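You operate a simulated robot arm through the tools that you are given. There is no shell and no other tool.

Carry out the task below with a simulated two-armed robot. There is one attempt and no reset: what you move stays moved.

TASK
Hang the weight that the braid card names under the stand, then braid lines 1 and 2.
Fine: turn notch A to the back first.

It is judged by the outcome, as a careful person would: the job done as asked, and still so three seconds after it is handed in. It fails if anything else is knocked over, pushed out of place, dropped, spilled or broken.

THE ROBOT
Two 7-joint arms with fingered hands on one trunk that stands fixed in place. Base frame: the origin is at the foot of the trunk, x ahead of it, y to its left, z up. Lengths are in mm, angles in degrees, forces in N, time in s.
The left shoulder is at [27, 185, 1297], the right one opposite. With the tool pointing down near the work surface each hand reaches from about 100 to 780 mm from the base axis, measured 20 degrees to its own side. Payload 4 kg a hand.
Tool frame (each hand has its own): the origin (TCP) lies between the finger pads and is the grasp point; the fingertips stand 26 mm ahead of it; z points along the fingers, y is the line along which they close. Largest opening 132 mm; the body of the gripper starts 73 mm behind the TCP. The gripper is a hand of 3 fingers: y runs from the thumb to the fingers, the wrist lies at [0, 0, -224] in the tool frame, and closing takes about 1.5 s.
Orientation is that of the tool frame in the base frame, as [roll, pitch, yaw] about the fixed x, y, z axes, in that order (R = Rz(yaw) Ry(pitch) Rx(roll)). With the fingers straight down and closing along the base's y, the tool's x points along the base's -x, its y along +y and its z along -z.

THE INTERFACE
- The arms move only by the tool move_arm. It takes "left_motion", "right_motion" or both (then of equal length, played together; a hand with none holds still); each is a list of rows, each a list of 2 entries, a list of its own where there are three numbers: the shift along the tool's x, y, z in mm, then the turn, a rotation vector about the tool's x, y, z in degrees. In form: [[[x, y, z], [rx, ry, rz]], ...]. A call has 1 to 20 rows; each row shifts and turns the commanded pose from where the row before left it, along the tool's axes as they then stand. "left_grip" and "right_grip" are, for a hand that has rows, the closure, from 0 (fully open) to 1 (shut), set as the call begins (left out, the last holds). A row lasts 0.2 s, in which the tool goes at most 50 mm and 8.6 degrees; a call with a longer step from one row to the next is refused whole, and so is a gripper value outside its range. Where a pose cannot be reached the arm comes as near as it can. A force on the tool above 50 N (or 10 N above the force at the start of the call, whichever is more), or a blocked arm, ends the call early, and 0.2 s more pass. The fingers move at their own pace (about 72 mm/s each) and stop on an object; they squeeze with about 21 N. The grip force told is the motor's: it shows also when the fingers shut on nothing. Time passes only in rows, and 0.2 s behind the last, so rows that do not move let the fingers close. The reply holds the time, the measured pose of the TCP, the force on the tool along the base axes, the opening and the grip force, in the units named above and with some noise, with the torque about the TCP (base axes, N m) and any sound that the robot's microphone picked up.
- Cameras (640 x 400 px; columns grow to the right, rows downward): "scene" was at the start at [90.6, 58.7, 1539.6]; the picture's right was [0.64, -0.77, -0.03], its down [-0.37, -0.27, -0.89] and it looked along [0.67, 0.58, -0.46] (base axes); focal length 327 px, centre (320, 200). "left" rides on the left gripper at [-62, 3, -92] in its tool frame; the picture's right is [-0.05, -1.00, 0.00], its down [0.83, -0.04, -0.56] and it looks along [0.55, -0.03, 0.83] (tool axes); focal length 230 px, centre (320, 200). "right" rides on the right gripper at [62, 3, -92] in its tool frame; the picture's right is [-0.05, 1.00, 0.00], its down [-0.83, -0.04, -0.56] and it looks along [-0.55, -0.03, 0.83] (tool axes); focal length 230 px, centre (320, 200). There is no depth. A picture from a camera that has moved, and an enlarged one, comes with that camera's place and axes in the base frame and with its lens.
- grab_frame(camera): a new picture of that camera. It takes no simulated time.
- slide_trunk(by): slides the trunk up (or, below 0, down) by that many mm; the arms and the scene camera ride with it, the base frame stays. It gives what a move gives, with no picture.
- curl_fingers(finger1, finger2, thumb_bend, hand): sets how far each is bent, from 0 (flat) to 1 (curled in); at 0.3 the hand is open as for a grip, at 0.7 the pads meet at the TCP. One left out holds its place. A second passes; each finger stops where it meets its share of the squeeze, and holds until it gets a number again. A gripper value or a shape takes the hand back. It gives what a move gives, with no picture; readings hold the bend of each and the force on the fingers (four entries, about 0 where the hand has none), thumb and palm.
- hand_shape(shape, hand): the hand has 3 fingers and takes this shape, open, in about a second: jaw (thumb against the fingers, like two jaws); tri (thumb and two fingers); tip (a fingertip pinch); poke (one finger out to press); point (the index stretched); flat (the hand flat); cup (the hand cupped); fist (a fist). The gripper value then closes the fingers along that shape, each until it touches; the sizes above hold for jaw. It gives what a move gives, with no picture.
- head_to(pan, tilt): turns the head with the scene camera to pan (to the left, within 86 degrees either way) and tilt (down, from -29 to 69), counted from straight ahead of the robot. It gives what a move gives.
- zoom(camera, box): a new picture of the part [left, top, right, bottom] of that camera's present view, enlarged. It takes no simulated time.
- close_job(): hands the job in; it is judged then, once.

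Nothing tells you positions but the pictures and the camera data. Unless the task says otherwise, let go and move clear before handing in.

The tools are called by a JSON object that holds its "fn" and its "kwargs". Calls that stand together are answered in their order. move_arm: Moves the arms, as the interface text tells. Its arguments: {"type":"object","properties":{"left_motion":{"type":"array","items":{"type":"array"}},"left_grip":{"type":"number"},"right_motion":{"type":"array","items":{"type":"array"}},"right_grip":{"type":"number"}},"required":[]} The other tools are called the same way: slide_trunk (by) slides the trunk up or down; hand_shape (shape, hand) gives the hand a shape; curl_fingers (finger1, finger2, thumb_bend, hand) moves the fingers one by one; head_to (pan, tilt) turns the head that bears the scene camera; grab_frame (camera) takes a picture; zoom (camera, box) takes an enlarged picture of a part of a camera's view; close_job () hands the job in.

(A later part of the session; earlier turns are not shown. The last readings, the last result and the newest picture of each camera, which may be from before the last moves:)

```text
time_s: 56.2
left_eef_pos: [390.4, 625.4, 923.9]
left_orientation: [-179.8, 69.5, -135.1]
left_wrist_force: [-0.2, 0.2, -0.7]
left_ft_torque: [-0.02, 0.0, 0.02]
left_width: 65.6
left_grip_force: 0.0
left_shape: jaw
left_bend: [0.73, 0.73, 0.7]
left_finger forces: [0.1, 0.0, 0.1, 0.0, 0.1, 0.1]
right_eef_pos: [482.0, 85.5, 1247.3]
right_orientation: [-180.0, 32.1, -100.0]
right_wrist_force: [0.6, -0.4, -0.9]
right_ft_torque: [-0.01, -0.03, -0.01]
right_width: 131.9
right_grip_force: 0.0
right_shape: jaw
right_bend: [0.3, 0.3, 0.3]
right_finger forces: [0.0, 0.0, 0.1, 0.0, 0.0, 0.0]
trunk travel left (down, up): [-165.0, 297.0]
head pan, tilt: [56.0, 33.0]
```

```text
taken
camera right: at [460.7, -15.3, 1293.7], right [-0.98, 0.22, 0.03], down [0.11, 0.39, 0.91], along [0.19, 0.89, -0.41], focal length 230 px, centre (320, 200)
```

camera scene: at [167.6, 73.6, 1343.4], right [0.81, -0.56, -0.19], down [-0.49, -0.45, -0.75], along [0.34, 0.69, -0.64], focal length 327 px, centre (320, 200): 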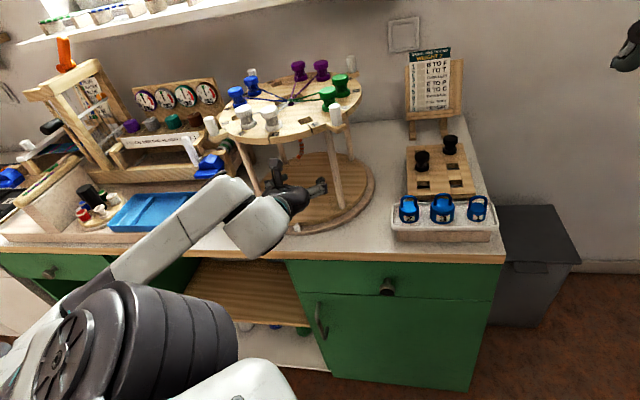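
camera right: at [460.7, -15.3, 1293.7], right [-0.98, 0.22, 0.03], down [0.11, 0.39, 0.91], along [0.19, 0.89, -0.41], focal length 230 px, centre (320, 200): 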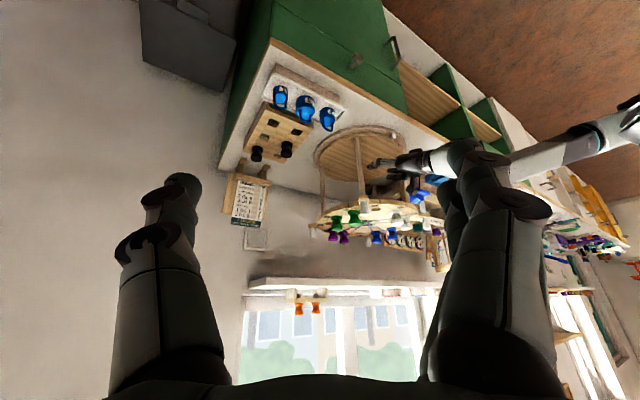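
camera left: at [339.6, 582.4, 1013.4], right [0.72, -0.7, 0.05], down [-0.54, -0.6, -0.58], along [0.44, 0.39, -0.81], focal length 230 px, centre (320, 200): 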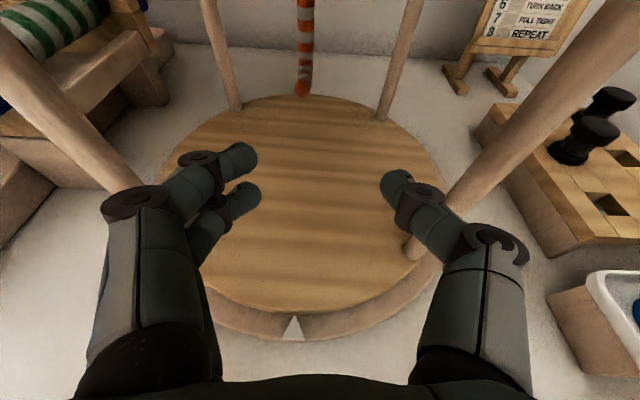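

The right camera works in this pose. I move it to about [578, 400, 1010], above the weights, looking at the hook past the front-right leg.

{"fn": "move_arm", "kwargs": {"right_motion": [[[-15.2, -4, 37.4], [0, 0, 0]], [[-15.2, -4, 37.4], [0, 0, 0]], [[-15.2, -4, 37.4], [0, 0, 0]], [[-15.2, -4, 37.4], [0, 0, 0]], [[-15.2, -4, 37.4], [0, 0, 0]], [[-15.2, -4, 37.4], [0, 0, 0]], [[-15.2, -4, 37.4], [0, 0, 0]], [[-15.2, -4, 37.4], [0, 0, 0]], [[-15.2, -4, 37.4], [0, 0, 0]], [[-15.2, -4, 37.4], [0, 0, 0]]]}}

{"fn": "grab_frame", "kwargs": {"camera": "right"}}

{"fn": "grab_frame", "kwargs": {"camera": "scene"}}

```text
time_s: 58.4
left_eef_pos: [388.9, 624.4, 923.3]
left_orientation: [-179.8, 69.5, -135.1]
left_wrist_force: [-0.7, 0.3, -0.5]
left_ft_torque: [-0.02, 0.0, 0.07]
left_width: 66.0
left_grip_force: 0.1
left_shape: jaw
left_bend: [0.73, 0.73, 0.7]
left_finger forces: [0.0, 0.0, 0.0, 0.0, 0.0, 0.1]
right_eef_pos: [572.1, 362.1, 1037.9]
right_orientation: [179.9, 31.9, -99.9]
right_wrist_force: [-0.1, 0.1, -0.8]
right_ft_torque: [0.03, -0.01, -0.03]
right_width: 131.8
right_grip_force: 0.0
right_shape: jaw
right_bend: [0.3, 0.3, 0.3]
right_finger forces: [0.0, 0.0, 0.0, 0.0, 0.0, 0.0]
right hand out of reach, approached as far as the arm can: row 9, 10
trunk travel left (down, up): [-165.0, 297.0]
head pan, tilt: [56.0, 33.0]
```

```text
taken
camera right: at [551.7, 262.6, 1084.9], right [-0.98, 0.21, 0.03], down [0.11, 0.4, 0.91], along [0.18, 0.89, -0.41], focal length 230 px, centre (320, 200)
```

right: 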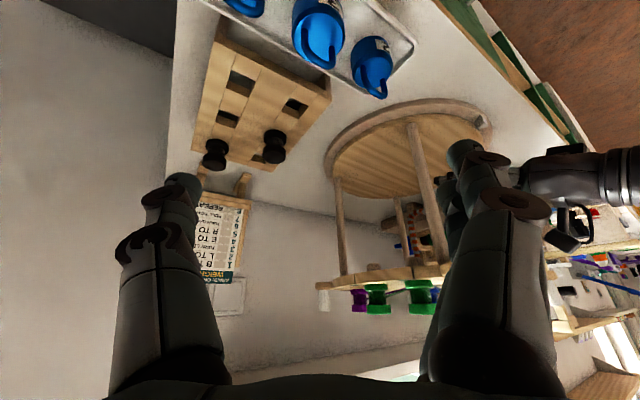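

```text
taken
camera scene: at [166.3, 73.4, 1343.6], right [0.81, -0.56, -0.19], down [-0.48, -0.45, -0.75], along [0.34, 0.7, -0.64], focal length 327 px, centre (320, 200)
```

scene: 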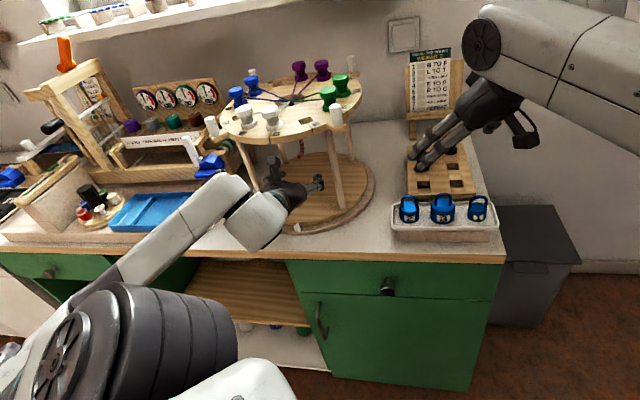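

{"fn": "zoom", "kwargs": {"camera": "right", "box": [340, 120, 480, 300]}}

```text
2.22 times, centred on (410, 210) of right
camera zoom: at [551.7, 262.6, 1084.9], right [-0.98, 0.21, 0.03], down [0.11, 0.4, 0.91], along [0.18, 0.89, -0.41], focal length 511 px, centre (120, 178)
```

zoom: 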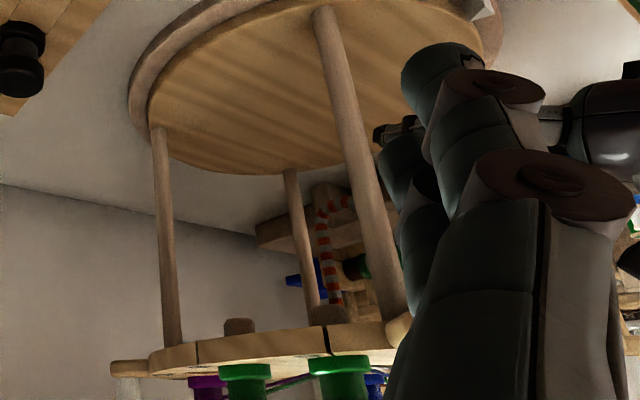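

I can see the cane-shaped hook: stem down and a bend towards the front, but a leg hides its tip. I shift the right camera sideways to clear the leg.

{"fn": "move_arm", "kwargs": {"right_motion": [[[0.9, -29.5, 5], [0, 0, 0]], [[0.9, -29.5, 5], [0, 0, 0]]]}}

{"fn": "grab_frame", "kwargs": {"camera": "right"}}

{"fn": "zoom", "kwargs": {"camera": "right", "box": [340, 120, 480, 300]}}

```text
time_s: 59.0
left_eef_pos: [388.6, 624.6, 923.3]
left_orientation: [-179.7, 69.4, -135.0]
left_wrist_force: [1.0, -0.9, 0.4]
left_ft_torque: [0.01, -0.02, 0.0]
left_width: 65.7
left_grip_force: 0.1
left_shape: jaw
left_bend: [0.73, 0.73, 0.7]
left_finger forces: [0.1, 0.0, 0.0, 0.0, 0.0, 0.0]
right_eef_pos: [571.2, 363.4, 1037.8]
right_orientation: [179.9, 31.9, -99.6]
right_wrist_force: [-0.4, -0.1, -0.7]
right_ft_torque: [0.0, -0.01, 0.02]
right_width: 132.2
right_grip_force: 0.1
right_shape: jaw
right_bend: [0.3, 0.3, 0.3]
right_finger forces: [0.0, 0.0, 0.0, 0.0, 0.1, 0.1]
right hand out of reach, approached as far as the arm can: row 1, 2
trunk travel left (down, up): [-165.0, 297.0]
head pan, tilt: [56.0, 33.0]
```

```text
taken
camera right: at [551.0, 263.2, 1084.9], right [-0.98, 0.21, 0.03], down [0.11, 0.4, 0.91], along [0.18, 0.89, -0.41], focal length 230 px, centre (320, 200)
```

right: 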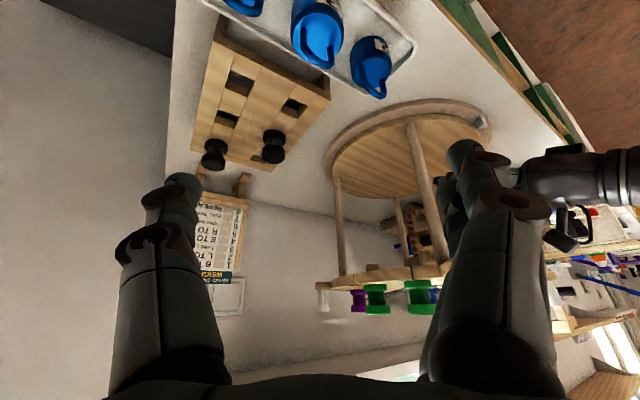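

```text
2.22 times, centred on (410, 210) of right
camera zoom: at [551.0, 263.2, 1084.9], right [-0.98, 0.21, 0.03], down [0.11, 0.4, 0.91], along [0.18, 0.89, -0.41], focal length 511 px, centre (120, 178)
```

zoom: 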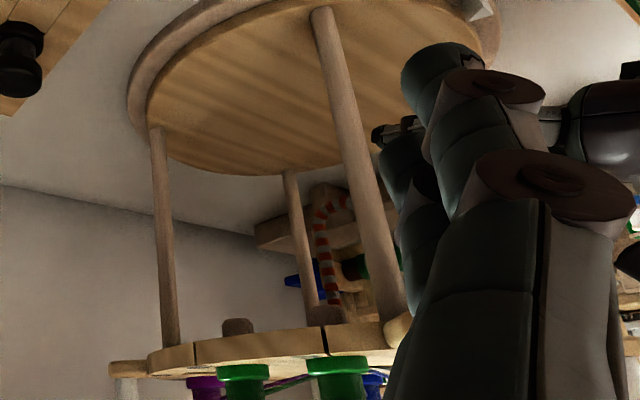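

{"fn": "zoom", "kwargs": {"camera": "right", "box": [395, 190, 445, 270]}}

```text
5.00 times, centred on (420, 230) of right
camera zoom: at [551.0, 263.2, 1084.9], right [-0.98, 0.21, 0.03], down [0.11, 0.4, 0.91], along [0.18, 0.89, -0.41], focal length 1150 px, centre (-180, 50)
```

zoom: 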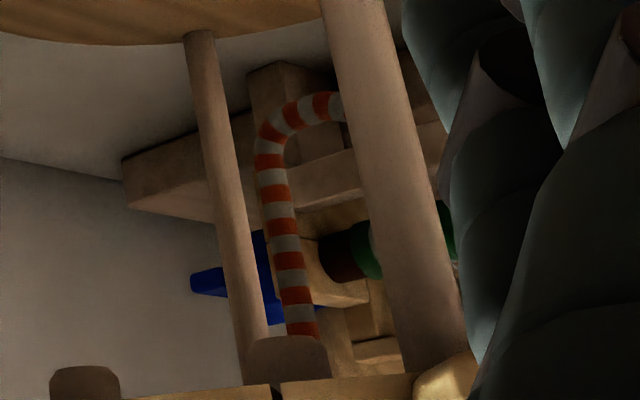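

Now I know the hook: stem at the centre, bottoming out at about z 929 (centreline) some 20–30 mm in front of the stem, tip rising to about z 940 at ~43 mm in front. I test (without weight) that the left hand can reach the hanging pose, passing low at z≈880 between the front legs.

{"fn": "move_arm", "kwargs": {"left_motion": [[[20.1, 0, 7.6], [0, 0, 0]], [[20.1, 0, 7.6], [0, 0, 0]], [[-6.8, 2.4, 18.1], [0, -2, 0]], [[-6.2, 2.4, 18.3], [0, -2, 0]], [[-5.5, 2.4, 18.5], [0, -2, 0]]]}}

{"fn": "grab_frame", "kwargs": {"camera": "left"}}

{"fn": "grab_frame", "kwargs": {"camera": "scene"}}

```text
time_s: 60.2
left_eef_pos: [422.2, 702.1, 927.3]
left_orientation: [-179.6, 75.4, -134.9]
left_wrist_force: [0.8, 0.3, 0.2]
left_ft_torque: [-0.03, -0.01, -0.02]
left_width: 65.8
left_grip_force: 0.0
left_shape: jaw
left_bend: [0.73, 0.73, 0.7]
left_finger forces: [0.0, 0.0, 0.1, 0.0, 0.0, 0.1]
left hand out of reach, approached as far as the arm can: row 1, 2, 3, 4, 5
right_eef_pos: [570.7, 361.9, 1038.2]
right_orientation: [179.9, 31.8, -99.7]
right_wrist_force: [0.1, 0.2, 0.2]
right_ft_torque: [0.01, 0.01, 0.0]
right_width: 132.0
right_grip_force: 0.0
right_shape: jaw
right_bend: [0.3, 0.3, 0.3]
right_finger forces: [0.1, 0.0, 0.0, 0.1, 0.1, 0.0]
trunk travel left (down, up): [-165.0, 297.0]
head pan, tilt: [56.0, 33.0]
```

```text
taken
camera left: at [366.0, 653.5, 1009.9], right [0.71, -0.7, 0.05], down [-0.5, -0.55, -0.67], along [0.5, 0.45, -0.74], focal length 230 px, centre (320, 200)
```

left: 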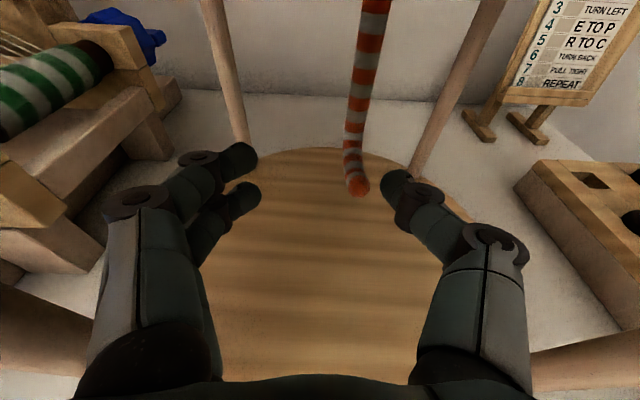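

```text
taken
camera scene: at [166.4, 74.3, 1343.5], right [0.81, -0.56, -0.19], down [-0.48, -0.45, -0.75], along [0.34, 0.69, -0.64], focal length 327 px, centre (320, 200)
```

scene: 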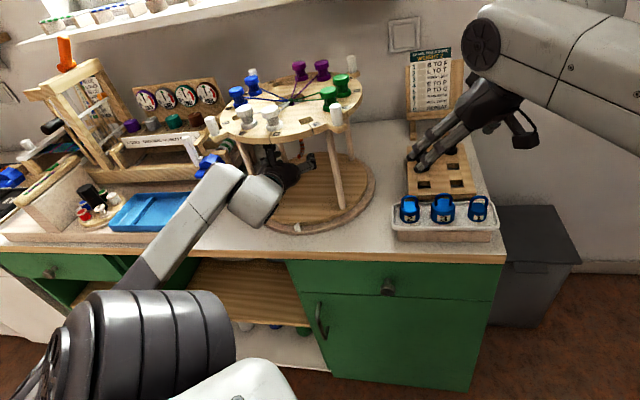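

The hand got to [422, 702, 927], close to the hook, but it rides too high at the arm's limit. I back out along the same line, then lower the trunk another 60 mm so that lower poses come into range.

{"fn": "move_arm", "kwargs": {"left_motion": [[[5, -8, -20], [0, 0, 0]], [[5, -8, -20], [0, 0, 0]], [[5, -4, -20], [0, 0, 0]], [[5, 0, -20], [0, 0, 0]]]}}

{"fn": "grab_frame", "kwargs": {"camera": "left"}}

```text
time_s: 61.2
left_eef_pos: [378.4, 650.3, 966.1]
left_orientation: [-179.4, 75.9, -134.8]
left_wrist_force: [-0.3, 0.1, -1.0]
left_ft_torque: [0.02, 0.03, 0.03]
left_width: 65.8
left_grip_force: 0.1
left_shape: jaw
left_bend: [0.73, 0.73, 0.7]
left_finger forces: [0.1, 0.0, 0.0, 0.1, 0.0, 0.0]
left hand out of reach, approached as far as the arm can: row 1, 2, 3, 4
right_eef_pos: [569.7, 358.1, 1042.0]
right_orientation: [-179.9, 32.0, -99.6]
right_wrist_force: [-0.3, -0.1, 0.1]
right_ft_torque: [0.04, -0.03, -0.01]
right_width: 131.7
right_grip_force: 0.0
right_shape: jaw
right_bend: [0.3, 0.3, 0.3]
right_finger forces: [0.1, 0.0, 0.0, 0.0, 0.0, 0.0]
trunk travel left (down, up): [-165.0, 297.0]
head pan, tilt: [56.0, 33.0]
```

```text
taken
camera left: at [321.3, 600.1, 1049.2], right [0.71, -0.7, 0.05], down [-0.5, -0.55, -0.67], along [0.5, 0.45, -0.74], focal length 230 px, centre (320, 200)
```

left: 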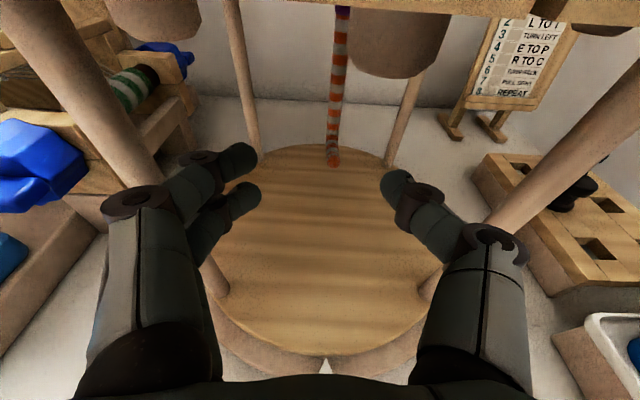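

{"fn": "zoom", "kwargs": {"camera": "left", "box": [80, 0, 600, 200]}}

{"fn": "grab_frame", "kwargs": {"camera": "scene"}}

```text
1.23 times, centred on (340, 100) of left
camera zoom: at [321.3, 600.1, 1049.2], right [0.71, -0.7, 0.05], down [-0.5, -0.55, -0.67], along [0.5, 0.45, -0.74], focal length 283 px, centre (295, 323)
```

zoom: 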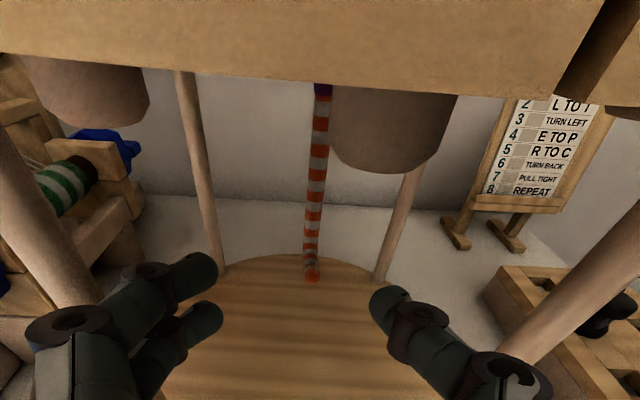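

```text
taken
camera scene: at [162.7, 70.6, 1345.0], right [0.81, -0.56, -0.18], down [-0.48, -0.45, -0.75], along [0.34, 0.7, -0.63], focal length 327 px, centre (320, 200)
```

scene: 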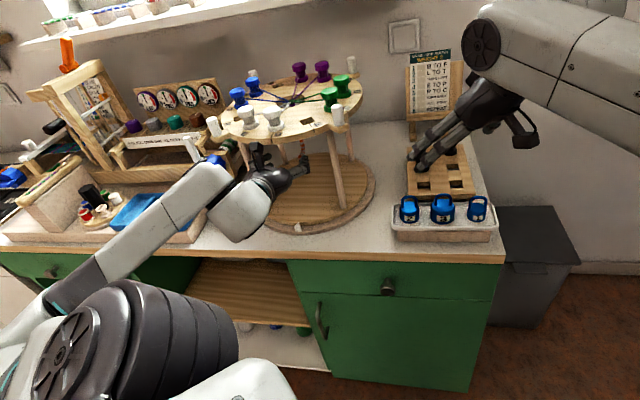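

The view shows bobbins have plugs going down through the disc (its top is at about z 1065, bottom 1045), so there's more headroom than I thought. The arm is in an awkward elbow posture here; I back out from under the disc while pitching the hand down, to retry with the trunk higher.

{"fn": "move_arm", "kwargs": {"left_motion": [[[13.1, 0, -11.2], [0, 5, 0]], [[14, 0, -10], [0, 5, 0]], [[14.8, 0, -8.7], [0, 5, 0]], [[15.5, 0, -7.4], [0, 5, 0]], [[16.1, 0, -6], [0, 5, 0]], [[16.6, 0, -4.6], [0, 5, 0]]]}}

{"fn": "grab_frame", "kwargs": {"camera": "left"}}

{"fn": "grab_frame", "kwargs": {"camera": "scene"}}

```text
time_s: 62.6
left_eef_pos: [320.1, 593.4, 900.4]
left_orientation: [180.0, 45.8, -135.1]
left_wrist_force: [-0.7, -0.3, 0.3]
left_ft_torque: [-0.01, 0.02, -0.03]
left_width: 66.0
left_grip_force: 0.0
left_shape: jaw
left_bend: [0.73, 0.73, 0.7]
left_finger forces: [0.0, 0.0, 0.1, 0.0, 0.0, 0.0]
right_eef_pos: [571.3, 361.7, 1039.6]
right_orientation: [179.9, 31.9, -99.6]
right_wrist_force: [0.4, 0.3, -0.1]
right_ft_torque: [0.01, 0.0, 0.01]
right_width: 132.1
right_grip_force: 0.1
right_shape: jaw
right_bend: [0.3, 0.3, 0.3]
right_finger forces: [0.1, 0.1, 0.1, 0.0, 0.0, 0.1]
trunk travel left (down, up): [-165.0, 297.0]
head pan, tilt: [56.0, 33.0]
```

```text
taken
camera left: at [299.5, 578.6, 1008.8], right [0.73, -0.68, 0.04], down [-0.66, -0.72, -0.21], along [0.17, 0.13, -0.98], focal length 230 px, centre (320, 200)
```

left: 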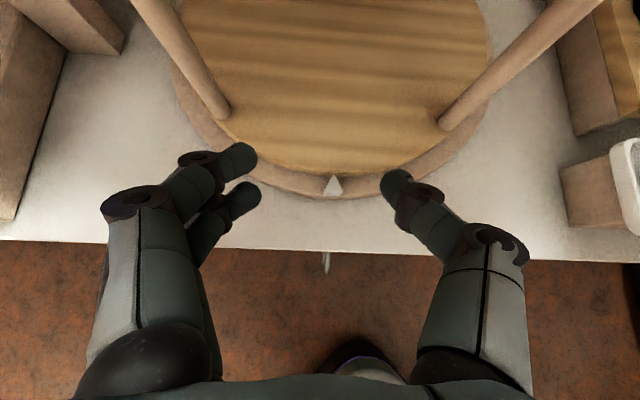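

```text
taken
camera scene: at [166.1, 73.4, 1343.7], right [0.81, -0.56, -0.19], down [-0.48, -0.45, -0.75], along [0.34, 0.7, -0.64], focal length 327 px, centre (320, 200)
```

scene: 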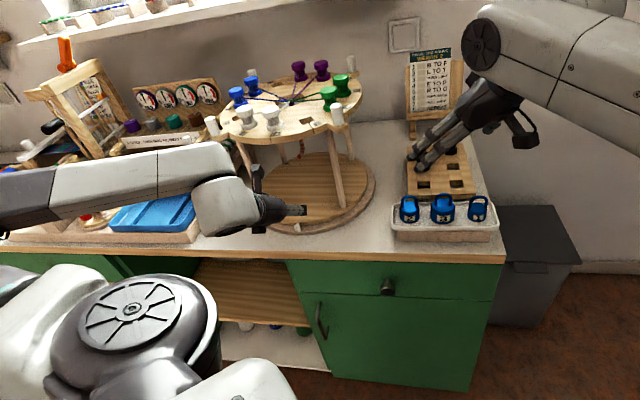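

Now the hand is fully within reach again (tilt 46°). I probe how far I can flatten the hand from here in small steps while moving in.

{"fn": "move_arm", "kwargs": {"left_motion": [[[-7, -3, 7.2], [0, -3, 0]], [[-6.6, -3, 7.5], [0, -3, 0]], [[-6.2, -3, 7.9], [0, -3, 0]], [[-5.7, -3, 8.2], [0, -3, 0]], [[-5.3, -3, 8.5], [0, -3, 0]]]}}

```text
time_s: 63.8
left_eef_pos: [366.3, 618.7, 900.3]
left_orientation: [-179.8, 60.9, -134.9]
left_wrist_force: [0.1, 0.4, -0.1]
left_ft_torque: [-0.02, -0.01, 0.03]
left_width: 66.0
left_grip_force: 0.1
left_shape: jaw
left_bend: [0.73, 0.73, 0.7]
left_finger forces: [0.0, 0.0, 0.0, 0.0, 0.1, 0.1]
right_eef_pos: [571.4, 362.8, 1038.2]
right_orientation: [179.9, 31.8, -99.7]
right_wrist_force: [-0.3, 0.0, 0.7]
right_ft_torque: [0.01, 0.01, -0.01]
right_width: 131.7
right_grip_force: 0.0
right_shape: jaw
right_bend: [0.3, 0.3, 0.3]
right_finger forces: [0.0, 0.0, 0.0, 0.1, 0.0, 0.0]
trunk travel left (down, up): [-165.0, 297.0]
head pan, tilt: [56.0, 33.0]
```

In reach at tilt 61°, centred on the hook line. I continue flattening and moving in.

{"fn": "move_arm", "kwargs": {"left_motion": [[[-5.8, 0, 10.5], [0, -3, 0]], [[-5.3, 0, 10.8], [0, -3, 0]], [[-4.7, 0, 11], [0, -3, 0]], [[-4.1, 0, 11.3], [0, -2, 0]]]}}

{"fn": "grab_frame", "kwargs": {"camera": "left"}}

{"fn": "grab_frame", "kwargs": {"camera": "scene"}}

```text
time_s: 64.8
left_eef_pos: [386.8, 663.1, 918.4]
left_orientation: [-179.9, 71.5, -135.2]
left_wrist_force: [0.1, -0.7, 0.2]
left_ft_torque: [0.03, 0.01, 0.0]
left_width: 65.9
left_grip_force: 0.1
left_shape: jaw
left_bend: [0.73, 0.73, 0.7]
left_finger forces: [0.0, 0.1, 0.0, 0.0, 0.0, 0.1]
left hand out of reach, approached as far as the arm can: row 2, 3, 4
right_eef_pos: [571.6, 361.8, 1038.3]
right_orientation: [179.9, 31.8, -99.7]
right_wrist_force: [0.3, 0.2, 0.0]
right_ft_torque: [0.0, 0.01, -0.01]
right_width: 132.0
right_grip_force: 0.1
right_shape: jaw
right_bend: [0.3, 0.3, 0.3]
right_finger forces: [0.0, 0.0, 0.0, 0.1, 0.0, 0.0]
trunk travel left (down, up): [-165.0, 297.0]
head pan, tilt: [56.0, 33.0]
```

```text
taken
camera left: at [334.2, 618.4, 1005.2], right [0.71, -0.7, 0.05], down [-0.53, -0.59, -0.61], along [0.46, 0.41, -0.79], focal length 230 px, centre (320, 200)
```

left: 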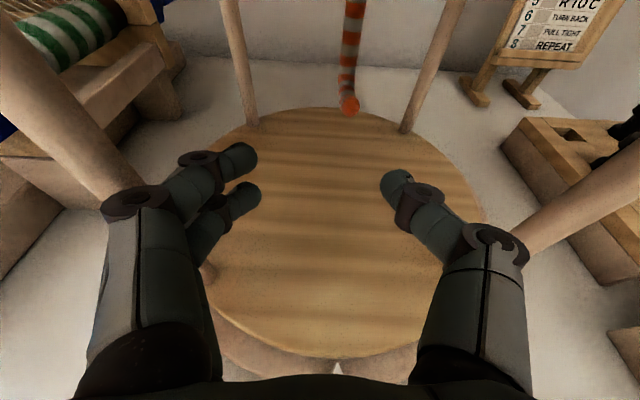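

```text
taken
camera scene: at [166.4, 74.2, 1343.6], right [0.81, -0.56, -0.19], down [-0.48, -0.45, -0.75], along [0.34, 0.69, -0.64], focal length 327 px, centre (320, 200)
```

scene: 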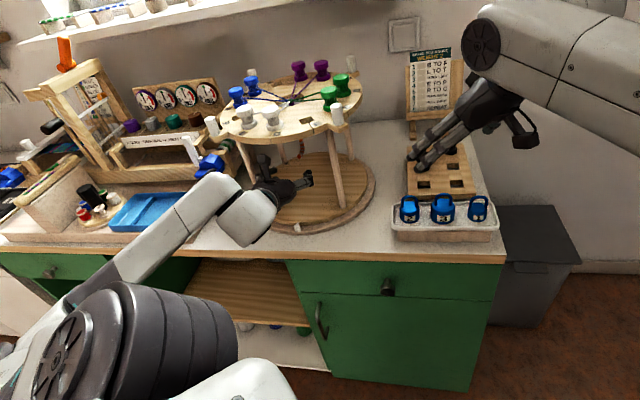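

The flat posture hits the limit near tilt 64°. I try pointing the hand a bit more to the right (azimuth 35° instead of 45°), which puts the wrist where the arm prefers it.

{"fn": "move_arm", "kwargs": {"left_motion": [[[0, 0, 0], [4.74, 0, 1.59]], [[0, 0, 0], [4.74, 0, 1.59]]]}}

{"fn": "move_arm", "kwargs": {"left_motion": [[[8.5, -4, 2.8], [0, 0, 0]], [[8.5, -4, 2.8], [0, 0, 0]]]}}

```text
time_s: 65.4
left_eef_pos: [385.9, 663.4, 919.2]
left_orientation: [180.0, 71.9, -145.2]
left_wrist_force: [0.0, 0.1, -0.3]
left_ft_torque: [0.0, 0.0, -0.01]
left_width: 65.7
left_grip_force: 0.0
left_shape: jaw
left_bend: [0.73, 0.73, 0.7]
left_finger forces: [0.0, 0.1, 0.0, 0.0, 0.0, 0.1]
right_eef_pos: [571.4, 362.8, 1037.5]
right_orientation: [180.0, 31.9, -99.8]
right_wrist_force: [-0.2, -1.1, -0.6]
right_ft_torque: [-0.04, 0.03, 0.01]
right_width: 132.0
right_grip_force: 0.0
right_shape: jaw
right_bend: [0.3, 0.3, 0.3]
right_finger forces: [0.0, 0.0, 0.0, 0.1, 0.1, 0.0]
trunk travel left (down, up): [-165.0, 297.0]
head pan, tilt: [56.0, 33.0]
```

```text
time_s: 66.0
left_eef_pos: [389.3, 657.5, 901.0]
left_orientation: [179.8, 71.9, -145.2]
left_wrist_force: [0.0, 0.5, 0.1]
left_ft_torque: [0.0, 0.05, -0.01]
left_width: 65.9
left_grip_force: 0.0
left_shape: jaw
left_bend: [0.73, 0.73, 0.7]
left_finger forces: [0.0, 0.1, 0.0, 0.0, 0.0, 0.1]
right_eef_pos: [572.9, 362.2, 1037.8]
right_orientation: [179.9, 31.9, -99.7]
right_wrist_force: [-0.4, 0.5, 0.1]
right_ft_torque: [0.01, 0.01, 0.0]
right_width: 131.7
right_grip_force: 0.0
right_shape: jaw
right_bend: [0.3, 0.3, 0.3]
right_finger forces: [0.1, 0.0, 0.0, 0.0, 0.0, 0.0]
trunk travel left (down, up): [-165.0, 297.0]
head pan, tilt: [56.0, 33.0]
```

Azimuth 35° with tilt 72° is comfortably in reach at [389, 657, 901]. I check the deep hanging position (below the hook) for reach.

{"fn": "move_arm", "kwargs": {"left_motion": [[[-2.2, 0.3, 17.2], [0, 0, 0]], [[-2.2, 0.3, 17.2], [0, 0, 0]], [[-2.2, 0.3, 17.2], [0, 0, 0]]]}}

{"fn": "grab_frame", "kwargs": {"camera": "left"}}

{"fn": "grab_frame", "kwargs": {"camera": "right"}}

{"fn": "grab_frame", "kwargs": {"camera": "scene"}}

```text
time_s: 66.8
left_eef_pos: [433.5, 687.9, 891.3]
left_orientation: [179.8, 71.8, -145.1]
left_wrist_force: [0.0, -0.5, -0.1]
left_ft_torque: [-0.02, -0.01, 0.02]
left_width: 66.1
left_grip_force: 0.1
left_shape: jaw
left_bend: [0.73, 0.73, 0.7]
left_finger forces: [0.0, 0.0, 0.1, 0.0, 0.0, 0.0]
right_eef_pos: [571.9, 362.4, 1038.2]
right_orientation: [179.9, 31.8, -99.7]
right_wrist_force: [0.7, 0.1, -0.8]
right_ft_torque: [-0.01, 0.02, -0.01]
right_width: 131.9
right_grip_force: 0.1
right_shape: jaw
right_bend: [0.3, 0.3, 0.3]
right_finger forces: [0.0, 0.0, 0.1, 0.1, 0.0, 0.0]
trunk travel left (down, up): [-165.0, 297.0]
head pan, tilt: [56.0, 33.0]
```

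```text
taken
camera left: at [374.1, 651.6, 979.1], right [0.59, -0.81, 0.05], down [-0.62, -0.49, -0.62], along [0.52, 0.33, -0.79], focal length 230 px, centre (320, 200)
```

left: 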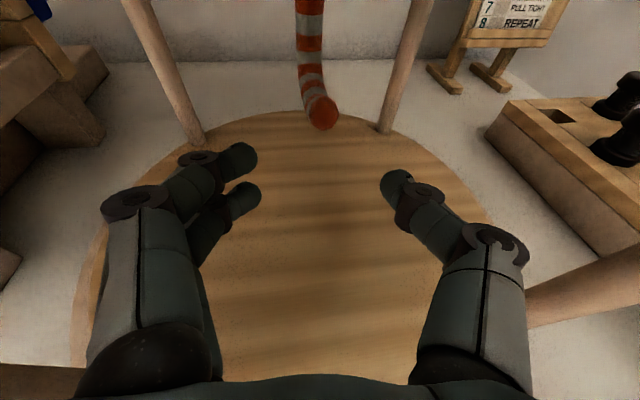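

```text
taken
camera right: at [551.2, 263.6, 1084.6], right [-0.98, 0.21, 0.03], down [0.11, 0.4, 0.91], along [0.18, 0.89, -0.41], focal length 230 px, centre (320, 200)
```

right: 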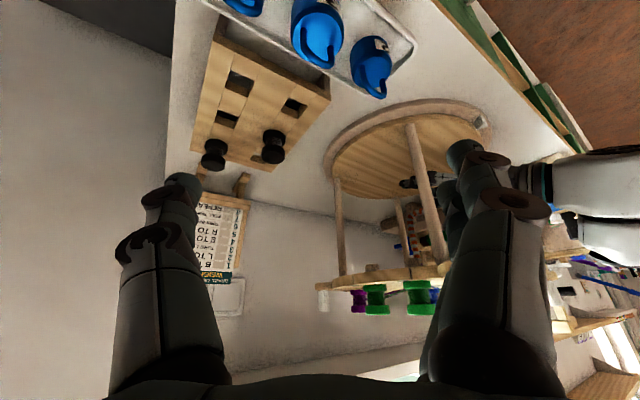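

```text
taken
camera scene: at [166.6, 74.3, 1343.5], right [0.81, -0.56, -0.19], down [-0.48, -0.45, -0.75], along [0.34, 0.69, -0.64], focal length 327 px, centre (320, 200)
```

scene: 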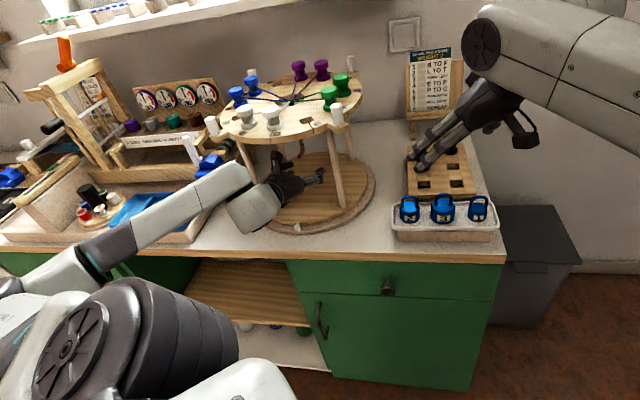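

The deep pose is in reach: [433, 688, 891], with the hook just ahead in view. I shift the right camera to the left of the front-right leg for an unobstructed side view of the hook tip.

{"fn": "move_arm", "kwargs": {"right_motion": [[[4.3, 29.6, -2.7], [0, 0, 0]], [[4.3, 29.6, -2.7], [0, 0, 0]], [[4.3, 29.6, -2.7], [0, 0, 0]], [[4.3, 29.6, -2.7], [0, 0, 0]], [[4.3, 29.6, -2.7], [0, 0, 0]]]}}

{"fn": "grab_frame", "kwargs": {"camera": "right"}}

{"fn": "zoom", "kwargs": {"camera": "left", "box": [260, 0, 380, 140]}}

```text
time_s: 68.0
left_eef_pos: [432.0, 687.9, 892.0]
left_orientation: [179.8, 71.8, -145.1]
left_wrist_force: [-0.5, -0.4, 0.0]
left_ft_torque: [0.0, -0.04, 0.02]
left_width: 65.9
left_grip_force: 0.1
left_shape: jaw
left_bend: [0.73, 0.73, 0.7]
left_finger forces: [0.1, 0.1, 0.0, 0.0, 0.1, 0.0]
right_eef_pos: [422.1, 366.2, 1036.9]
right_orientation: [-180.0, 32.0, -100.1]
right_wrist_force: [-0.9, 0.3, 0.1]
right_ft_torque: [-0.02, -0.01, 0.0]
right_width: 132.1
right_grip_force: 0.0
right_shape: jaw
right_bend: [0.3, 0.3, 0.3]
right_finger forces: [0.0, 0.0, 0.0, 0.1, 0.0, 0.1]
trunk travel left (down, up): [-165.0, 297.0]
head pan, tilt: [56.0, 33.0]
```

```text
taken
camera right: at [401.0, 267.8, 1083.3], right [-0.98, 0.22, 0.03], down [0.11, 0.4, 0.91], along [0.19, 0.89, -0.41], focal length 230 px, centre (320, 200)
```

right: 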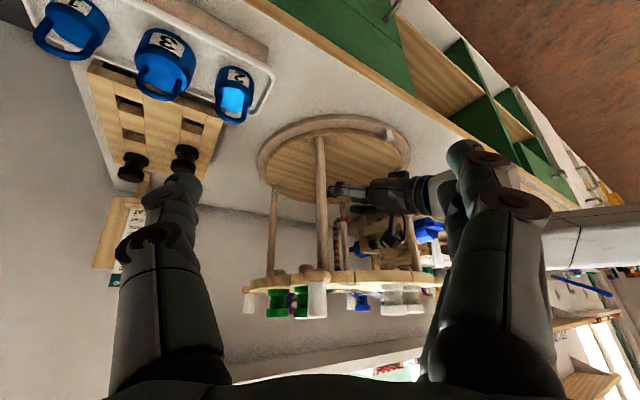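

```text
2.86 times, centred on (320, 70) of left
camera zoom: at [373.2, 651.2, 979.6], right [0.59, -0.81, 0.05], down [-0.62, -0.49, -0.62], along [0.52, 0.33, -0.79], focal length 657 px, centre (320, 571)
```

zoom: 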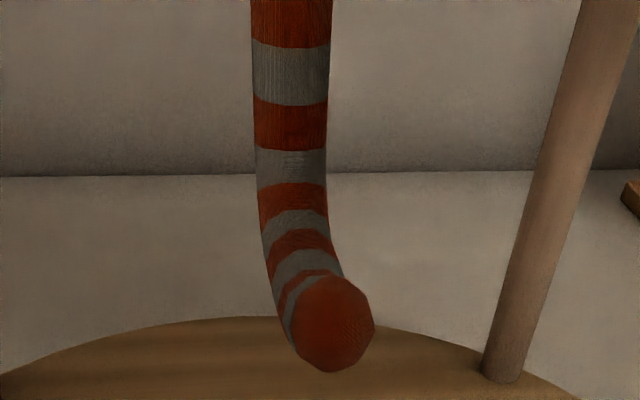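

{"fn": "zoom", "kwargs": {"camera": "right", "box": [300, 160, 400, 290]}}

{"fn": "zoom", "kwargs": {"camera": "right", "box": [20, 0, 300, 170]}}

```text
3.08 times, centred on (350, 225) of right
camera zoom: at [401.0, 267.8, 1083.3], right [-0.98, 0.22, 0.03], down [0.11, 0.4, 0.91], along [0.19, 0.89, -0.41], focal length 708 px, centre (228, 123)
```

zoom: 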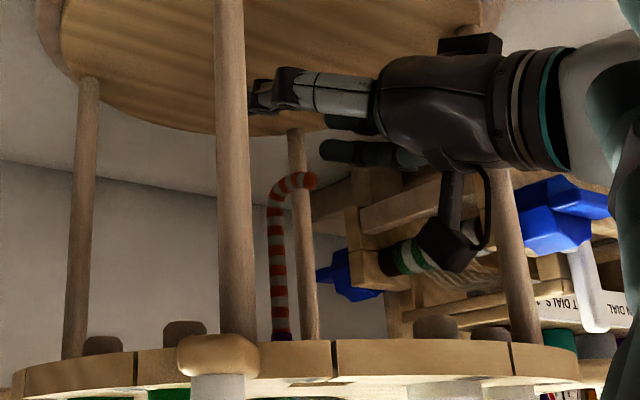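

```text
2.29 times, centred on (160, 85) of right
camera zoom: at [401.0, 267.8, 1083.3], right [-0.98, 0.22, 0.03], down [0.11, 0.4, 0.91], along [0.19, 0.89, -0.41], focal length 526 px, centre (686, 463)
```

zoom: 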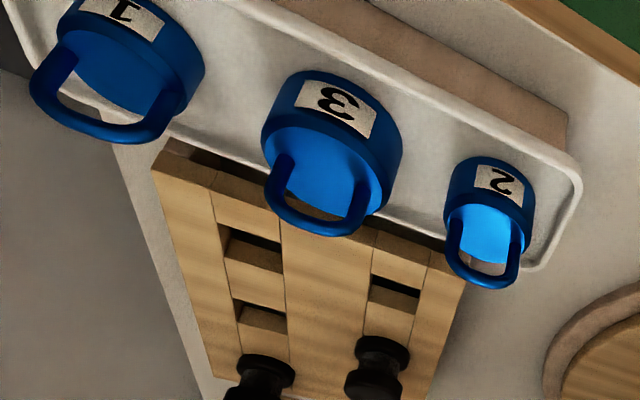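

The side view gives a clear picture: hook tip about 37 mm in front of the stem at z≈935, bottom at ~21 mm in front, z≈929. Bobbin plugs reach down to about z 1030, so the hand camera needs a flatter hand at hanging height. I test flattening to about 85° here.

{"fn": "move_arm", "kwargs": {"left_motion": [[[0, 0, 0], [0, -3.3, 0]], [[0, 0, 0], [0, -3.3, 0]], [[0, 0, 0], [0, -3.3, 0]], [[0, 0, 0], [0, -3.3, 0]]]}}

{"fn": "grab_frame", "kwargs": {"camera": "left"}}

{"fn": "grab_frame", "kwargs": {"camera": "right"}}

```text
time_s: 69.0
left_eef_pos: [442.9, 712.3, 910.6]
left_orientation: [179.8, 84.7, -145.6]
left_wrist_force: [-0.3, 0.5, 0.2]
left_ft_torque: [-0.03, -0.02, 0.0]
left_width: 65.9
left_grip_force: 0.0
left_shape: jaw
left_bend: [0.73, 0.73, 0.7]
left_finger forces: [0.0, 0.0, 0.0, 0.0, 0.1, 0.0]
left hand out of reach, approached as far as the arm can: row 3, 4
right_eef_pos: [424.9, 366.8, 1035.8]
right_orientation: [180.0, 32.0, -100.0]
right_wrist_force: [-0.2, 0.0, -0.7]
right_ft_torque: [0.01, 0.01, -0.01]
right_width: 131.9
right_grip_force: 0.1
right_shape: jaw
right_bend: [0.3, 0.3, 0.3]
right_finger forces: [0.0, 0.1, 0.1, 0.0, 0.1, 0.0]
trunk travel left (down, up): [-165.0, 297.0]
head pan, tilt: [56.0, 33.0]
```

```text
taken
camera left: at [367.9, 666.8, 980.7], right [0.57, -0.82, 0.05], down [-0.49, -0.39, -0.78], along [0.66, 0.42, -0.63], focal length 230 px, centre (320, 200)
```

left: 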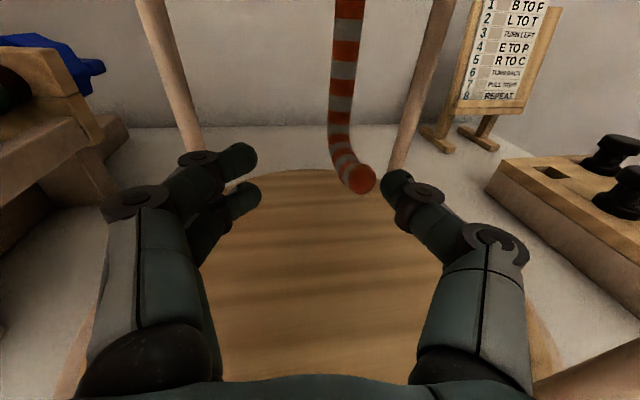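

```text
taken
camera right: at [402.2, 267.9, 1082.7], right [-0.98, 0.22, 0.03], down [0.11, 0.4, 0.91], along [0.19, 0.89, -0.41], focal length 230 px, centre (320, 200)
```

right: 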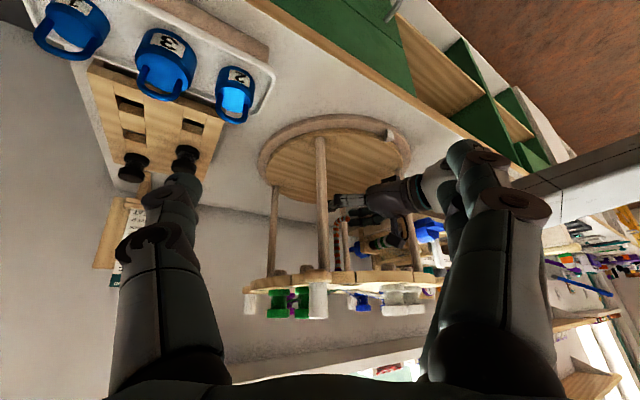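

The flat pose is at the edge of reach here (hand pushed up and left; the thumb is near the hook, not touching). I shift right to re-centre, then withdraw along the hand axis while pitching down.

{"fn": "move_arm", "kwargs": {"left_motion": [[[0, -8, -4], [0, 0, 0]], [[0, -6, -10], [0, 2, 0]], [[0, 0, -18], [0, 3, 0]], [[2, 0, -18], [0, 3, 0]], [[4, 0, -18], [0, 3, 0]], [[5, 0, -18], [0, 3, 0]], [[6, 0, -18], [0, 3, 0]]]}}

{"fn": "grab_frame", "kwargs": {"camera": "left"}}

{"fn": "grab_frame", "kwargs": {"camera": "scene"}}

```text
time_s: 70.6
left_eef_pos: [365.1, 647.2, 919.5]
left_orientation: [180.0, 68.0, -145.1]
left_wrist_force: [0.1, -0.8, 0.5]
left_ft_torque: [-0.01, -0.02, 0.02]
left_width: 66.1
left_grip_force: 0.0
left_shape: jaw
left_bend: [0.73, 0.73, 0.7]
left_finger forces: [0.0, 0.0, 0.0, 0.1, 0.1, 0.0]
left hand out of reach, approached as far as the arm can: row 1
right_eef_pos: [422.9, 366.4, 1035.9]
right_orientation: [-179.9, 32.0, -100.0]
right_wrist_force: [0.5, -0.3, 0.3]
right_ft_torque: [0.01, -0.03, 0.02]
right_width: 132.1
right_grip_force: 0.0
right_shape: jaw
right_bend: [0.3, 0.3, 0.3]
right_finger forces: [0.0, 0.0, 0.0, 0.1, 0.0, 0.0]
trunk travel left (down, up): [-165.0, 297.0]
head pan, tilt: [56.0, 33.0]
```

```text
taken
camera left: at [310.2, 614.4, 1011.4], right [0.59, -0.81, 0.05], down [-0.65, -0.51, -0.56], along [0.48, 0.3, -0.83], focal length 230 px, centre (320, 200)
```

left: 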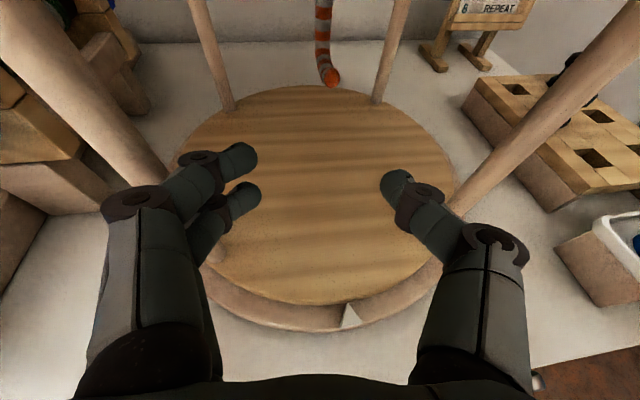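

```text
taken
camera scene: at [165.5, 73.3, 1343.8], right [0.81, -0.56, -0.18], down [-0.48, -0.45, -0.75], along [0.34, 0.7, -0.64], focal length 327 px, centre (320, 200)
```

scene: 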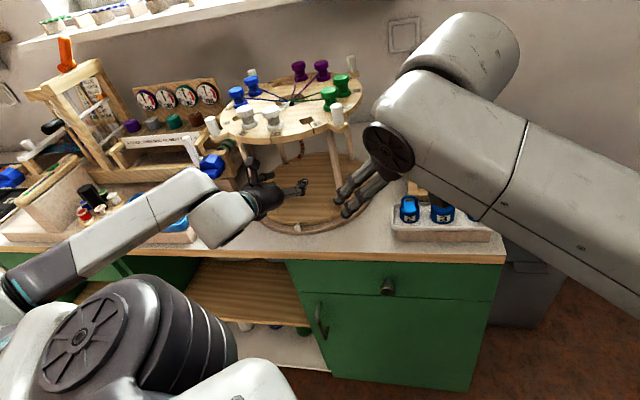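

Back in reach at tilt 68°. I withdraw the left hand from under the disc and send the right hand back to its high parking place.

{"fn": "move_arm", "kwargs": {"left_motion": [[[7.5, 0, -18.5], [0, 0, 0]], [[7.5, 0, -18.5], [0, 0, 0]], [[7.5, 0, -18.5], [0, 0, 0]], [[7.5, 0, -18.5], [0, 0, 0]], [[0, 0, 0], [0, 0, 0]], [[0, 0, 0], [0, 0, 0]], [[0, 0, 0], [0, 0, 0]], [[0, 0, 0], [0, 0, 0]], [[0, 0, 0], [0, 0, 0]]], "right_motion": [[[12.6, -12, -35.4], [0, 0, 0]], [[12.6, -12, -35.4], [0, 0, 0]], [[12.6, -12, -35.4], [0, 0, 0]], [[12.6, -12, -35.4], [0, 0, 0]], [[12.6, -12, -35.4], [0, 0, 0]], [[12.6, -12, -35.4], [0, 0, 0]], [[12.6, -12, -35.4], [0, 0, 0]], [[12.6, -12, -35.4], [0, 0, 0]], [[12.6, -12, -35.4], [0, 0, 0]]]}}

{"fn": "grab_frame", "kwargs": {"camera": "scene"}}

```text
time_s: 72.6
left_eef_pos: [338.2, 617.1, 925.3]
left_orientation: [179.9, 67.9, -145.2]
left_wrist_force: [0.4, 0.0, 0.2]
left_ft_torque: [-0.01, 0.0, 0.0]
left_width: 65.5
left_grip_force: 0.0
left_shape: jaw
left_bend: [0.73, 0.73, 0.7]
left_finger forces: [0.0, 0.1, 0.1, 0.0, 0.1, 0.0]
left hand out of reach, approached as far as the arm can: row 2, 3, 4
right_eef_pos: [482.1, 85.7, 1244.9]
right_orientation: [180.0, 32.1, -99.9]
right_wrist_force: [-0.6, 0.3, 0.7]
right_ft_torque: [0.02, 0.0, 0.0]
right_width: 131.8
right_grip_force: 0.1
right_shape: jaw
right_bend: [0.3, 0.3, 0.3]
right_finger forces: [0.0, 0.0, 0.0, 0.0, 0.0, 0.0]
trunk travel left (down, up): [-165.0, 297.0]
head pan, tilt: [56.0, 33.0]
```

```text
taken
camera scene: at [165.6, 72.7, 1343.8], right [0.81, -0.56, -0.19], down [-0.48, -0.45, -0.75], along [0.34, 0.7, -0.64], focal length 327 px, centre (320, 200)
```

scene: 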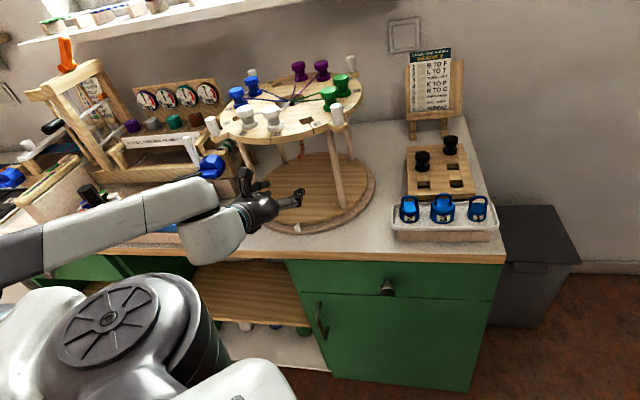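

Right arm is parked. Now the left hand rises and moves right, to a place above weight 2 (about [528, 433]).

{"fn": "move_arm", "kwargs": {"left_motion": [[[-18.5, 0, -7.5], [0, 0, 0]], [[-18.5, 0, -7.5], [0, 0, 0]], [[-18.5, 0, -7.5], [0, 0, 0]], [[-2.4, -32.5, 5.8], [0, 0, 0]], [[-2.4, -32.5, 5.8], [0, 0, 0]], [[-2.4, -32.5, 5.8], [0, 0, 0]], [[-2.4, -32.5, 5.8], [0, 0, 0]]]}}

{"fn": "grab_frame", "kwargs": {"camera": "left"}}

{"fn": "grab_frame", "kwargs": {"camera": "scene"}}

```text
time_s: 74.2
left_eef_pos: [452.5, 541.7, 977.2]
left_orientation: [179.9, 68.0, -145.1]
left_wrist_force: [0.0, -0.1, 0.0]
left_ft_torque: [0.01, -0.02, -0.01]
left_width: 65.9
left_grip_force: 0.1
left_shape: jaw
left_bend: [0.73, 0.73, 0.7]
left_finger forces: [0.0, 0.0, 0.0, 0.0, 0.1, 0.0]
left hand out of reach, approached as far as the arm can: row 2, 3, 5, 6, 7
right_eef_pos: [483.4, 87.4, 1243.8]
right_orientation: [180.0, 32.0, -100.0]
right_wrist_force: [0.4, -0.2, 0.6]
right_ft_torque: [-0.01, -0.01, 0.0]
right_width: 131.9
right_grip_force: 0.1
right_shape: jaw
right_bend: [0.3, 0.3, 0.3]
right_finger forces: [0.0, 0.1, 0.0, 0.0, 0.0, 0.0]
trunk travel left (down, up): [-165.0, 297.0]
head pan, tilt: [56.0, 33.0]
```

```text
taken
camera left: at [398.1, 508.1, 1069.3], right [0.59, -0.81, 0.05], down [-0.65, -0.51, -0.56], along [0.48, 0.3, -0.83], focal length 230 px, centre (320, 200)
```

left: 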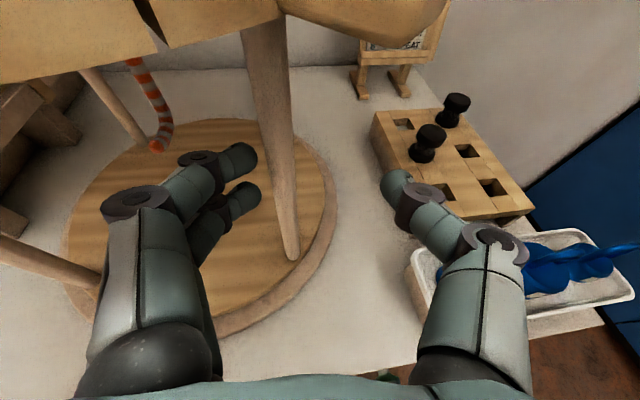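

```text
taken
camera scene: at [166.2, 74.1, 1343.8], right [0.81, -0.56, -0.18], down [-0.48, -0.45, -0.75], along [0.34, 0.7, -0.64], focal length 327 px, centre (320, 200)
```

scene: 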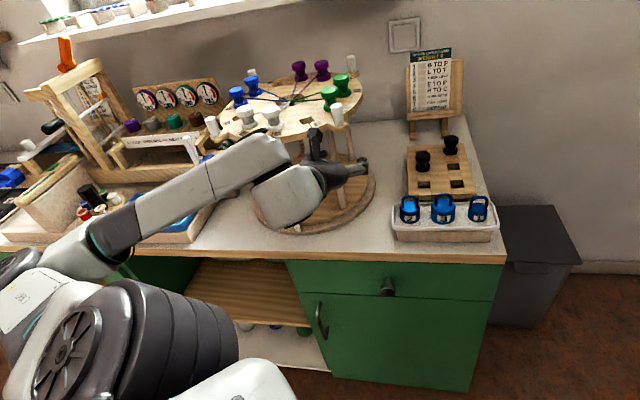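

The arm's limits pushed the hand outward and the front-right leg is now just ahead of the open fingers (no contact). I pitch the hand down and back off before moving on.

{"fn": "move_arm", "kwargs": {"left_motion": [[[0, 6, -10.8], [0, 4.6, 0]], [[0.9, 0, -10.7], [0, 4.6, 0]], [[1.8, 0, -10.6], [0, 4.6, 0]], [[2.6, 0, -10.4], [0, 4.6, 0]], [[3.4, 0, -10.2], [0, 4.6, 0]]]}}

{"fn": "grab_frame", "kwargs": {"camera": "left"}}

```text
time_s: 75.4
left_eef_pos: [408.0, 517.2, 998.6]
left_orientation: [179.9, 45.0, -145.1]
left_wrist_force: [-0.2, -0.1, 0.1]
left_ft_torque: [0.0, 0.0, 0.01]
left_width: 65.7
left_grip_force: 0.1
left_shape: jaw
left_bend: [0.73, 0.73, 0.7]
left_finger forces: [0.1, 0.1, 0.0, 0.0, 0.0, 0.0]
right_eef_pos: [482.1, 86.3, 1244.9]
right_orientation: [-180.0, 32.0, -100.0]
right_wrist_force: [-0.6, 0.4, 0.0]
right_ft_torque: [0.02, 0.03, -0.02]
right_width: 132.1
right_grip_force: 0.1
right_shape: jaw
right_bend: [0.3, 0.3, 0.3]
right_finger forces: [0.1, 0.0, 0.0, 0.0, 0.1, 0.1]
trunk travel left (down, up): [-165.0, 297.0]
head pan, tilt: [56.0, 33.0]
```

```text
taken
camera left: at [386.1, 507.2, 1107.3], right [0.6, -0.8, 0.04], down [-0.78, -0.6, -0.19], along [0.18, 0.09, -0.98], focal length 230 px, centre (320, 200)
```

left: 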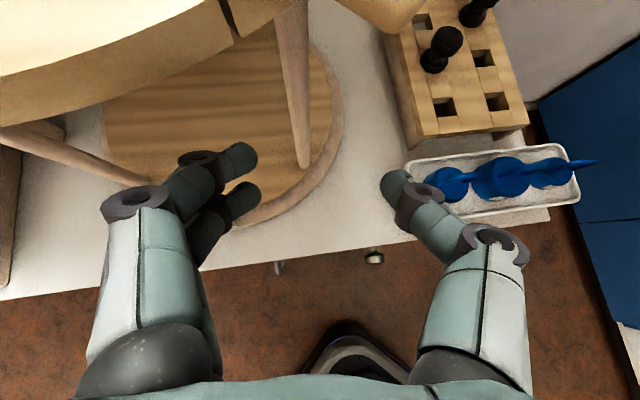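

In reach again at [408, 517, 999], tilt 45°. I move over to above weight 2 at z≈965 for a close look.

{"fn": "move_arm", "kwargs": {"left_motion": [[[-2, -27.5, 9], [0, 0, 0]], [[-2, -27.5, 9], [0, 0, 0]], [[-2, -27.5, 9], [0, 0, 0]], [[-2, -27.5, 9], [0, 0, 0]], [[-2, -27.5, 9], [0, 0, 0]]]}}

{"fn": "grab_frame", "kwargs": {"camera": "left"}}

{"fn": "grab_frame", "kwargs": {"camera": "scene"}}

```text
time_s: 76.6
left_eef_pos: [518.7, 429.2, 973.3]
left_orientation: [180.0, 44.9, -145.0]
left_wrist_force: [0.1, -0.9, 0.6]
left_ft_torque: [0.01, 0.03, 0.03]
left_width: 65.7
left_grip_force: 0.1
left_shape: jaw
left_bend: [0.73, 0.73, 0.7]
left_finger forces: [0.0, 0.0, 0.0, 0.0, 0.1, 0.1]
right_eef_pos: [484.6, 88.4, 1243.8]
right_orientation: [179.8, 32.0, -100.1]
right_wrist_force: [1.2, 0.0, 0.6]
right_ft_torque: [-0.04, -0.02, 0.01]
right_width: 132.0
right_grip_force: 0.1
right_shape: jaw
right_bend: [0.3, 0.3, 0.3]
right_finger forces: [0.0, 0.0, 0.0, 0.0, 0.1, 0.1]
trunk travel left (down, up): [-165.0, 297.0]
head pan, tilt: [56.0, 33.0]
```

```text
taken
camera left: at [497.8, 419.7, 1082.4], right [0.6, -0.8, 0.04], down [-0.78, -0.6, -0.19], along [0.18, 0.09, -0.98], focal length 230 px, centre (320, 200)
```

left: 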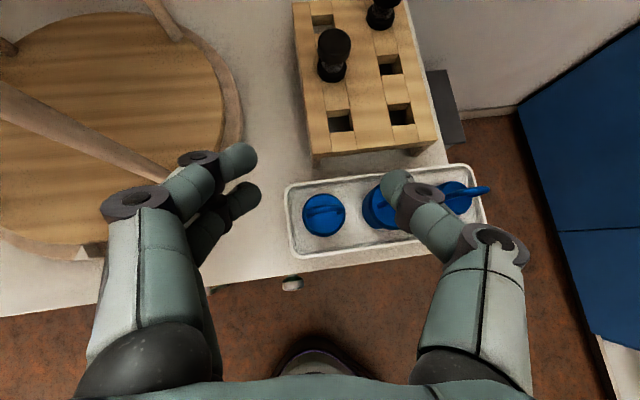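

```text
taken
camera scene: at [167.5, 74.0, 1343.3], right [0.81, -0.56, -0.19], down [-0.49, -0.45, -0.75], along [0.33, 0.7, -0.64], focal length 327 px, centre (320, 200)
```

scene: 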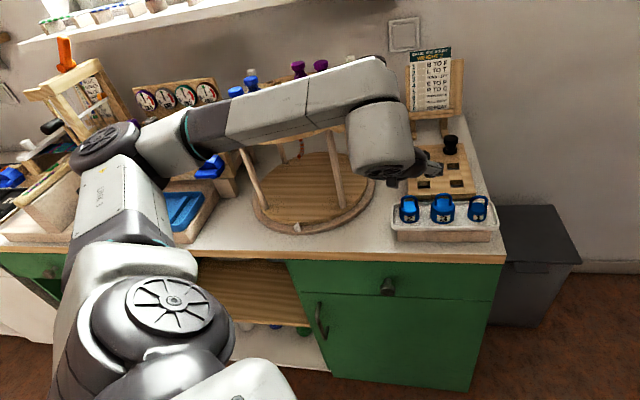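

{"fn": "zoom", "kwargs": {"camera": "left", "box": [270, 160, 400, 270]}}

```text
3.64 times, centred on (335, 215) of left
camera zoom: at [497.8, 419.7, 1082.4], right [0.6, -0.8, 0.04], down [-0.78, -0.6, -0.19], along [0.18, 0.09, -0.98], focal length 837 px, centre (266, 146)
```

zoom: 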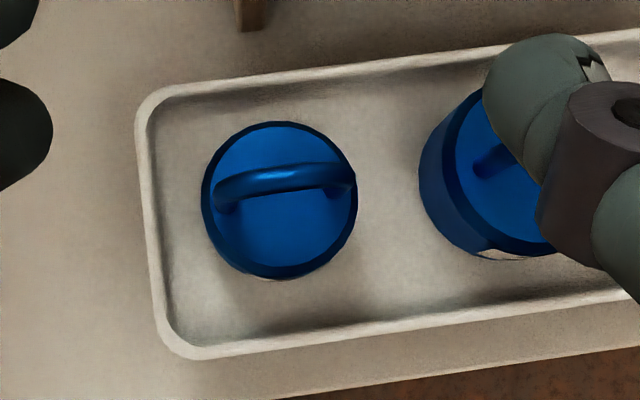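

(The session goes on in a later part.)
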